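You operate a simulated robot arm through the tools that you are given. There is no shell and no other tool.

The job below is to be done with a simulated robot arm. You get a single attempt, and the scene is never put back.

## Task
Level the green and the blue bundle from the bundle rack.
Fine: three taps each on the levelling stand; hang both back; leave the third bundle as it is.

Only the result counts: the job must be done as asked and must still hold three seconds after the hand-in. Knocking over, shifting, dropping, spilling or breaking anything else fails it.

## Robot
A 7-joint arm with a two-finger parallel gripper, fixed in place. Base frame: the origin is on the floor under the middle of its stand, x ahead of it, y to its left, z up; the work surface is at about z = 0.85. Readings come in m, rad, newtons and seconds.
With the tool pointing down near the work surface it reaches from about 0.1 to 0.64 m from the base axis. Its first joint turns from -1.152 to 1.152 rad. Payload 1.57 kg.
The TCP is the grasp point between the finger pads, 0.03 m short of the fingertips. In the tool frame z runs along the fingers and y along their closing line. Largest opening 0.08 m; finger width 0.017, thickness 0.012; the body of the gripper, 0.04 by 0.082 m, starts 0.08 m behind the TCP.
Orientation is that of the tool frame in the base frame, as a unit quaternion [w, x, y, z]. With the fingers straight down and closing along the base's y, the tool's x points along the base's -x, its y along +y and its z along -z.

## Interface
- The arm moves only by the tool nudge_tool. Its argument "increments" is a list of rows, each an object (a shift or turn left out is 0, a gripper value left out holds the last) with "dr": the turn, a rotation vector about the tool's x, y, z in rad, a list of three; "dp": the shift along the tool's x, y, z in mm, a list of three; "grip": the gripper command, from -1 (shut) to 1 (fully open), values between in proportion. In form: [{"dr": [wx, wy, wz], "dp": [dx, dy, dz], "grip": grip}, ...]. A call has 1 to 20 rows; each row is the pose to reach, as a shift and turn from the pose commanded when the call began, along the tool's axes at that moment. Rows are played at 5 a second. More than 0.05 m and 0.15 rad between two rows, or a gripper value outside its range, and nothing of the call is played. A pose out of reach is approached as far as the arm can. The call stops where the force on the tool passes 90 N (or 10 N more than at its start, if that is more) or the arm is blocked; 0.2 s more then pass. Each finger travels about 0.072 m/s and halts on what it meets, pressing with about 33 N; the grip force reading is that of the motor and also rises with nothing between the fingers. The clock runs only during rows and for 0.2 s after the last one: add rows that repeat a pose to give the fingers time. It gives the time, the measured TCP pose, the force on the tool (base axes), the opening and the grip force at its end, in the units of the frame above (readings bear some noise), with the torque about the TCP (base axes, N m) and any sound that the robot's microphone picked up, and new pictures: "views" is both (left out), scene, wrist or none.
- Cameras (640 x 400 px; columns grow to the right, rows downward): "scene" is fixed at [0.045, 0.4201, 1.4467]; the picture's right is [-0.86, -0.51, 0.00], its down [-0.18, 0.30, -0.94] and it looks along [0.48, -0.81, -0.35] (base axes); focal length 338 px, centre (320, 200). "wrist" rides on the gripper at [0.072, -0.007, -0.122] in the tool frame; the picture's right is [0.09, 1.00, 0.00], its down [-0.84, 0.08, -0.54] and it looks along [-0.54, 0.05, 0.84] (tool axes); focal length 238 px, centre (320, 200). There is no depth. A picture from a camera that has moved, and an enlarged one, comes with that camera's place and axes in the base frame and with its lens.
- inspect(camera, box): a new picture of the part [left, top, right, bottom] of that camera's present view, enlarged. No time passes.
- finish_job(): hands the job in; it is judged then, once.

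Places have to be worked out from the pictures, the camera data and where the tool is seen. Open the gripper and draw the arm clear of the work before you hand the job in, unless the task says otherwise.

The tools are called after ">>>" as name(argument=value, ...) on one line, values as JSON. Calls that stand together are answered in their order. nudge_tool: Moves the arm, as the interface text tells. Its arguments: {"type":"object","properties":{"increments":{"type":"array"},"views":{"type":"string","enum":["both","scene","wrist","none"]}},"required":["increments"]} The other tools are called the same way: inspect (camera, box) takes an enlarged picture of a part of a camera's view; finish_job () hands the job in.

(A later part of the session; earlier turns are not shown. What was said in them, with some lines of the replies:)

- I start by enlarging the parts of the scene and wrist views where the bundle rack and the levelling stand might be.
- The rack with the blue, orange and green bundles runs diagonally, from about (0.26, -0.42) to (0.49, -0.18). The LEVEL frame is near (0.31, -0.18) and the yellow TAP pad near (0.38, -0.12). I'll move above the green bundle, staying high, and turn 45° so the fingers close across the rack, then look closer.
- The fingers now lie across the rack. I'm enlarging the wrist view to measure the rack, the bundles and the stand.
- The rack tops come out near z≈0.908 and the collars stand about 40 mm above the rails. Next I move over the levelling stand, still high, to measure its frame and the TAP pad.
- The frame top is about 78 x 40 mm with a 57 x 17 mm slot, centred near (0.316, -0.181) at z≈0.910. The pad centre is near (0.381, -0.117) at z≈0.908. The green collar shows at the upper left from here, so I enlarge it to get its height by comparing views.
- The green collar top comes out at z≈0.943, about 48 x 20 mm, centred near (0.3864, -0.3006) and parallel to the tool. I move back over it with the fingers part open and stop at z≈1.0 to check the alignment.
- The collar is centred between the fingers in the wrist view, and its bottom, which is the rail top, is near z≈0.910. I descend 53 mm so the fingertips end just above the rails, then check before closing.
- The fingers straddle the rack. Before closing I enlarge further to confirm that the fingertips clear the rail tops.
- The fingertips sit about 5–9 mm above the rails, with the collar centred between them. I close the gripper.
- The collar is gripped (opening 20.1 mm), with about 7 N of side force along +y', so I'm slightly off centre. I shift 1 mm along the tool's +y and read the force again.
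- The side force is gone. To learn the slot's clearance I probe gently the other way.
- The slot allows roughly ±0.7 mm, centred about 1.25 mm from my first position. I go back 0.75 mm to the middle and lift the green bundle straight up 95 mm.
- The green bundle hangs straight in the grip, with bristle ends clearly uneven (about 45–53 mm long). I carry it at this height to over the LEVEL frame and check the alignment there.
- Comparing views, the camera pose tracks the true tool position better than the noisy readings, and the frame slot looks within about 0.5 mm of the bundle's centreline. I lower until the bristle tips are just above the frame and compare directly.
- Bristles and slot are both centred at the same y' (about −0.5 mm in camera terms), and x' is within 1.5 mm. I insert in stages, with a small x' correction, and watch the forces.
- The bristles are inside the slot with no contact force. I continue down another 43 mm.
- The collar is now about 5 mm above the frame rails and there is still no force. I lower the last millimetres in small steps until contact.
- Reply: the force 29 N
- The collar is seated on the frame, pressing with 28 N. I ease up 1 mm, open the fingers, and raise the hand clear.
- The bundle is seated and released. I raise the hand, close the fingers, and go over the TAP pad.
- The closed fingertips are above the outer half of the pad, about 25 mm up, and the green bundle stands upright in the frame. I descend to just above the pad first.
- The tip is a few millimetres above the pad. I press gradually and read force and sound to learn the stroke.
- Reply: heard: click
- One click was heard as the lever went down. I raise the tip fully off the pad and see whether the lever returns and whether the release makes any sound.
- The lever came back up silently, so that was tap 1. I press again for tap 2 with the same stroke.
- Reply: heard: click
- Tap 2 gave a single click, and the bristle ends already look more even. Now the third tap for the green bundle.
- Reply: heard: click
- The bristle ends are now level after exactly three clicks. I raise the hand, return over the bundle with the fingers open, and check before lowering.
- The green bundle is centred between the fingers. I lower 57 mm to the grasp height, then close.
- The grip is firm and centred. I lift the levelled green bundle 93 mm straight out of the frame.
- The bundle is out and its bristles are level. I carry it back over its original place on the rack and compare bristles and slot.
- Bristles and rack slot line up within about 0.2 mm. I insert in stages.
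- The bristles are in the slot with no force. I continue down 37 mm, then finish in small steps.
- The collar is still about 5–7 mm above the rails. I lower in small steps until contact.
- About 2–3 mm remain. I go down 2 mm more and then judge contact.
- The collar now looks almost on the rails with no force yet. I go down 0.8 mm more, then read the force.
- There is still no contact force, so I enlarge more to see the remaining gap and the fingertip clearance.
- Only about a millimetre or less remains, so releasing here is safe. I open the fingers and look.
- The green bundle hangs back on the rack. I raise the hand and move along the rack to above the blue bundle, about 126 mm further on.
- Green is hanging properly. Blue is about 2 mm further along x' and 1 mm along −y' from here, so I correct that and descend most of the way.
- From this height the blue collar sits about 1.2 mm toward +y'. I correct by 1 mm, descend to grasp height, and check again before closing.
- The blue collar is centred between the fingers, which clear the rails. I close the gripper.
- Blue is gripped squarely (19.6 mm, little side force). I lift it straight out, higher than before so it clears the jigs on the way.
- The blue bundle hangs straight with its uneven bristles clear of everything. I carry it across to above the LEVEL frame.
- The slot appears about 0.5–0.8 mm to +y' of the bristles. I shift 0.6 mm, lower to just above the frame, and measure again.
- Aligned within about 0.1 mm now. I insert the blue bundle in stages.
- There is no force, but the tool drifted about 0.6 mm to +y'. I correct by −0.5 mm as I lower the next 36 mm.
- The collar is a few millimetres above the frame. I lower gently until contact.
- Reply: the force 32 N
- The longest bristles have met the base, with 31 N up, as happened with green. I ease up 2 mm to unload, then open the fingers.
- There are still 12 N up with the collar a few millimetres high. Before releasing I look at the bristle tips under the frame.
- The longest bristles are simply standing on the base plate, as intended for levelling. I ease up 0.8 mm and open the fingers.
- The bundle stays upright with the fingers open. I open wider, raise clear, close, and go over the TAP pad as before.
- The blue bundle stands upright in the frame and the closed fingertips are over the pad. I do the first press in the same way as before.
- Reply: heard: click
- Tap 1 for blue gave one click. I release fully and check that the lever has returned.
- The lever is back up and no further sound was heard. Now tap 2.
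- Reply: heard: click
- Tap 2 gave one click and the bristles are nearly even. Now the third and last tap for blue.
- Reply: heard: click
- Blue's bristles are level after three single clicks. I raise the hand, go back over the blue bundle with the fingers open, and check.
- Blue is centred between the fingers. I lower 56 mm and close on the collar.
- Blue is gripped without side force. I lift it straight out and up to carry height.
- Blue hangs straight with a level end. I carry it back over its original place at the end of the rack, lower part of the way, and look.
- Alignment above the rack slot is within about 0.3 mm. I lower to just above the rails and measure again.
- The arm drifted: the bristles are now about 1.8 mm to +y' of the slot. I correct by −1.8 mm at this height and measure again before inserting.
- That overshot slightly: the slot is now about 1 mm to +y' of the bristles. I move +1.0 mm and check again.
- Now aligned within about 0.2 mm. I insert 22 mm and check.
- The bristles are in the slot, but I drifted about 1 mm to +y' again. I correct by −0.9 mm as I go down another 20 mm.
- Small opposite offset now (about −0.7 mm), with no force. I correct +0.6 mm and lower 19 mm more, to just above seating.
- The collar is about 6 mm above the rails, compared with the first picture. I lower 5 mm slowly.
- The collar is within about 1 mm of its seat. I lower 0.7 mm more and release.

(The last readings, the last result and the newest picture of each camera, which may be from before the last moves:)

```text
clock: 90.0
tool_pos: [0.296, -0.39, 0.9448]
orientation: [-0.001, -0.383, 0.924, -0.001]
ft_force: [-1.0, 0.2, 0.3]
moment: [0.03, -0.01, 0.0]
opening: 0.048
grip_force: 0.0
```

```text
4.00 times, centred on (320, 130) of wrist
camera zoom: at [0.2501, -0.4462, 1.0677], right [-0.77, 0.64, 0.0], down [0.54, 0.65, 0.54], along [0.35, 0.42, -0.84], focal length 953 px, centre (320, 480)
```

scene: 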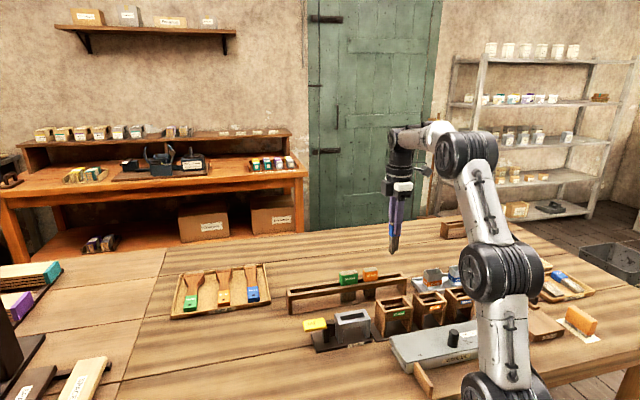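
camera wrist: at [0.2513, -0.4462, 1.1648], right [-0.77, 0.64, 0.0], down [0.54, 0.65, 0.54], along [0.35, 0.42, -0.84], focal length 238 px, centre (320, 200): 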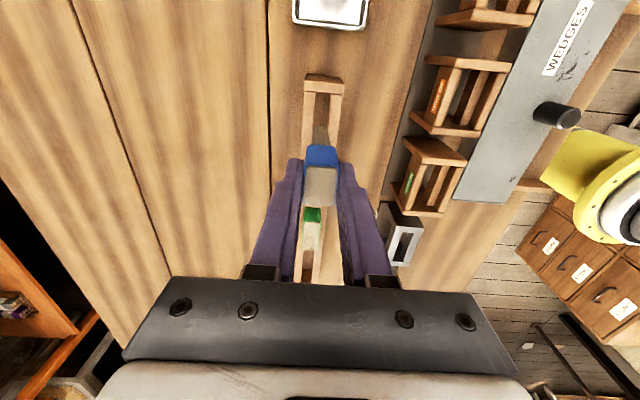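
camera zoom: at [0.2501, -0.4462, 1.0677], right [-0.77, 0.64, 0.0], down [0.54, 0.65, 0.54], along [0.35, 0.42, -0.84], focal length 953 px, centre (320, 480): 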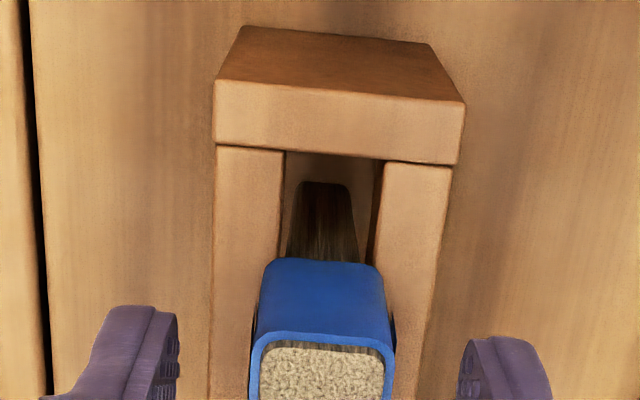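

Blue hangs free on the rails with the fingers clear. I raise the hand straight up and fully open the gripper.

>>> nudge_tool(increments=[{"dp": [0, 0, -10]}, {"dp": [0, 0, -30]}, {"dp": [0, 0, -60]}, {"dp": [0, 0, -95]}, {"dp": [0, 0, -130], "grip": 1}, {"dp": [0, 0, -160]}, {"dp": [0, 0, -160]}], views="both")

>>> inspect(camera="scene", box=[280, 255, 408, 335])

>>> inspect(camera="wrist", box=[260, 60, 400, 150])

```text
clock: 91.6
tool_pos: [0.2953, -0.3907, 1.1061]
orientation: [0.001, -0.383, 0.924, 0.0]
ft_force: [0.2, 0.1, -0.7]
moment: [0.01, -0.01, -0.05]
opening: 0.0799
grip_force: 0.1
camera wrist: at [0.2504, -0.4467, 1.2279], right [-0.77, 0.64, 0.0], down [0.54, 0.65, 0.54], along [0.35, 0.42, -0.84], focal length 238 px, centre (320, 200)
```

scene: 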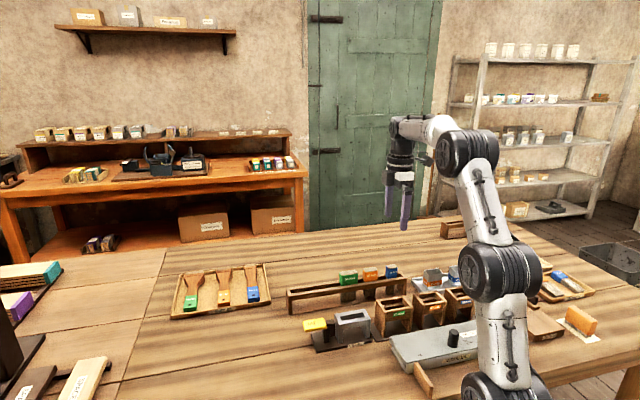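
wrist: 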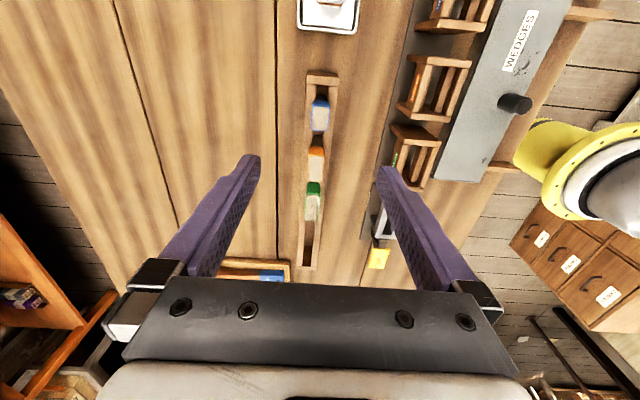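

```text
5.00 times, centred on (344, 295) of scene
camera zoom: at [0.045, 0.4201, 1.4467], right [-0.86, -0.51, 0.0], down [-0.18, 0.3, -0.94], along [0.48, -0.81, -0.35], focal length 1689 px, centre (200, -275)
```

zoom: 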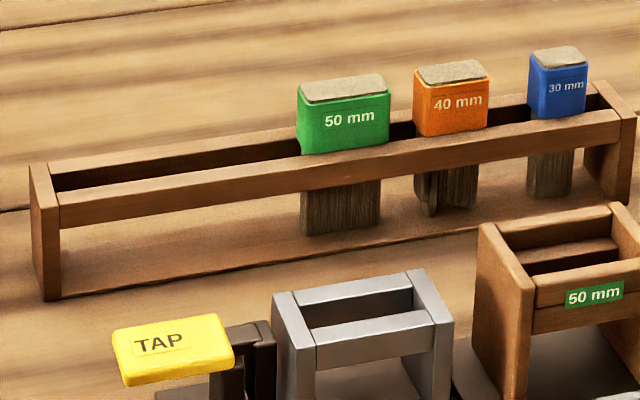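

```text
4.44 times, centred on (330, 105) of wrist
camera zoom: at [0.2504, -0.4467, 1.2279], right [-0.77, 0.64, 0.0], down [0.54, 0.65, 0.54], along [0.35, 0.42, -0.84], focal length 1059 px, centre (276, 622)
```

zoom: 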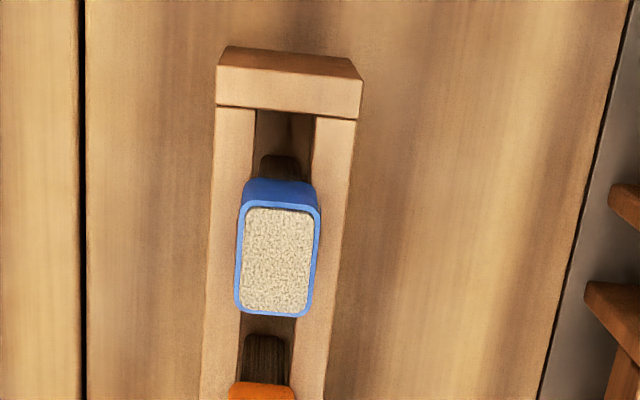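

Both bundles hang on the rack and the TAP lever is at rest. I take one more close look at all three bundles before moving away.

>>> inspect(camera="scene", box=[334, 260, 406, 305])

>>> inspect(camera="scene", box=[370, 255, 418, 300])

```text
8.89 times, centred on (370, 282) of scene
camera zoom: at [0.045, 0.4201, 1.4467], right [-0.86, -0.51, 0.0], down [-0.18, 0.3, -0.94], along [0.48, -0.81, -0.35], focal length 3002 px, centre (-124, -533)
```

zoom: 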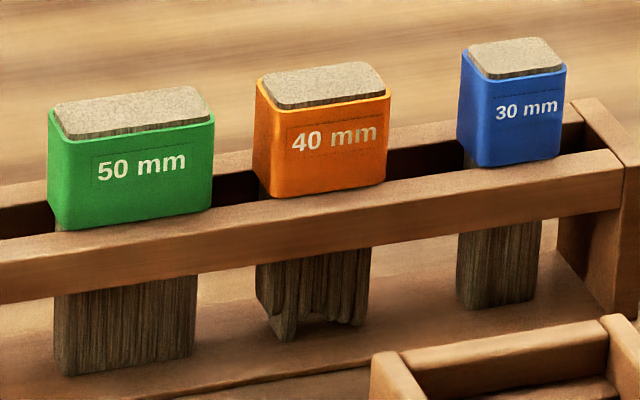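

```text
8.89 times, centred on (394, 278) of scene
camera zoom: at [0.045, 0.4201, 1.4467], right [-0.86, -0.51, 0.0], down [-0.18, 0.3, -0.94], along [0.48, -0.81, -0.35], focal length 3002 px, centre (-338, -489)
```

zoom: 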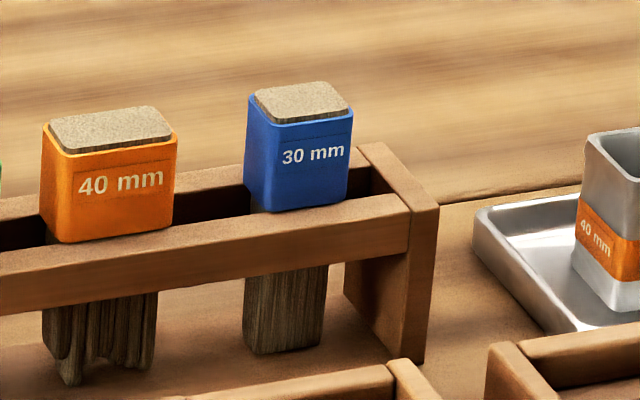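

Green and blue hang seated with level bristles, and orange is untouched with its uneven ends. I draw the arm up and back to about the starting place, with the gripper open.

>>> nudge_tool(increments=[{"dp": [0, 0, -40], "grip": 1}, {"dp": [0, 0, -80]}, {"dp": [0, 0, -120]}, {"dp": [-36, 20, -130]}, {"dp": [-72, 40, -130]}, {"dp": [-108, 60, -130]}, {"dp": [-144, 80, -130]}, {"dp": [-180, 100, -130]}, {"dp": [-180, 100, -130]}], views="both")

```text
clock: 93.6
tool_pos: [0.3518, -0.1934, 1.2354]
orientation: [-0.001, -0.382, 0.924, 0.0]
ft_force: [-0.4, -0.9, -0.2]
moment: [0.02, -0.02, -0.01]
opening: 0.0799
grip_force: 0.1
camera wrist: at [0.3069, -0.2492, 1.3578], right [-0.77, 0.64, 0.0], down [0.54, 0.65, 0.54], along [0.35, 0.42, -0.84], focal length 238 px, centre (320, 200)
```

scene: 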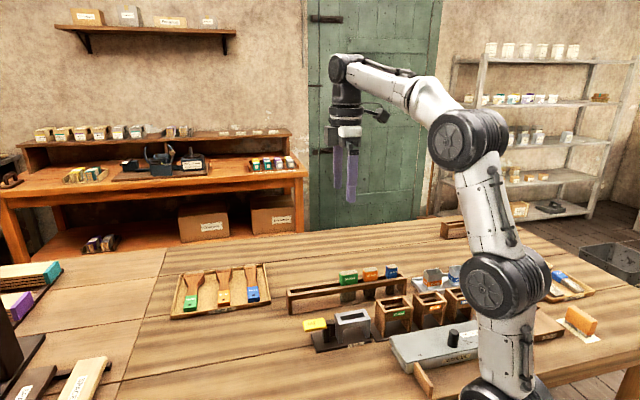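
wrist: 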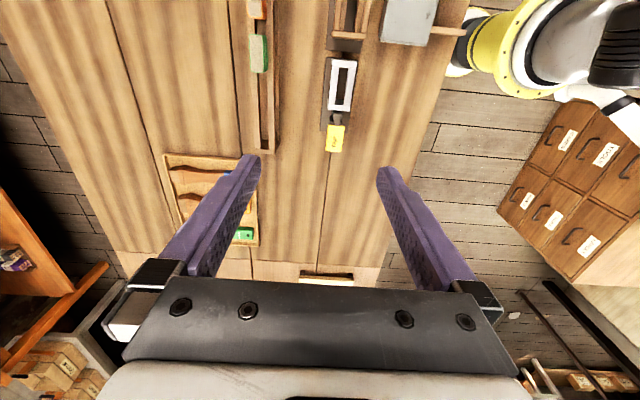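

The arm is clear and the gripper open. Both levelled bundles hang on the rack after three taps each, and everything else is in its place. I hand the job in.

>>> finish_job()

```text
The job is handed in.
```

I levelled the green and blue bundles with three taps each on the stand and hung both back in their places on the rack. I've handed the job in, and no verdict has come back yet.

- **Green (50 mm):** the microphone picked up exactly three clicks. The bristle ends looked even afterwards, and the collar is back on the rack rails.
- **Blue (30 mm):** also exactly three clicks. The bristles look even, and it hangs at the end of the rack where it was.
- **Orange (40 mm):** I never touched it. It is still in place, with its uneven ends.

In the last pictures the stand and its lever were back at rest, and nothing else looked moved or knocked over. The arm is up near its starting position with the gripper open.
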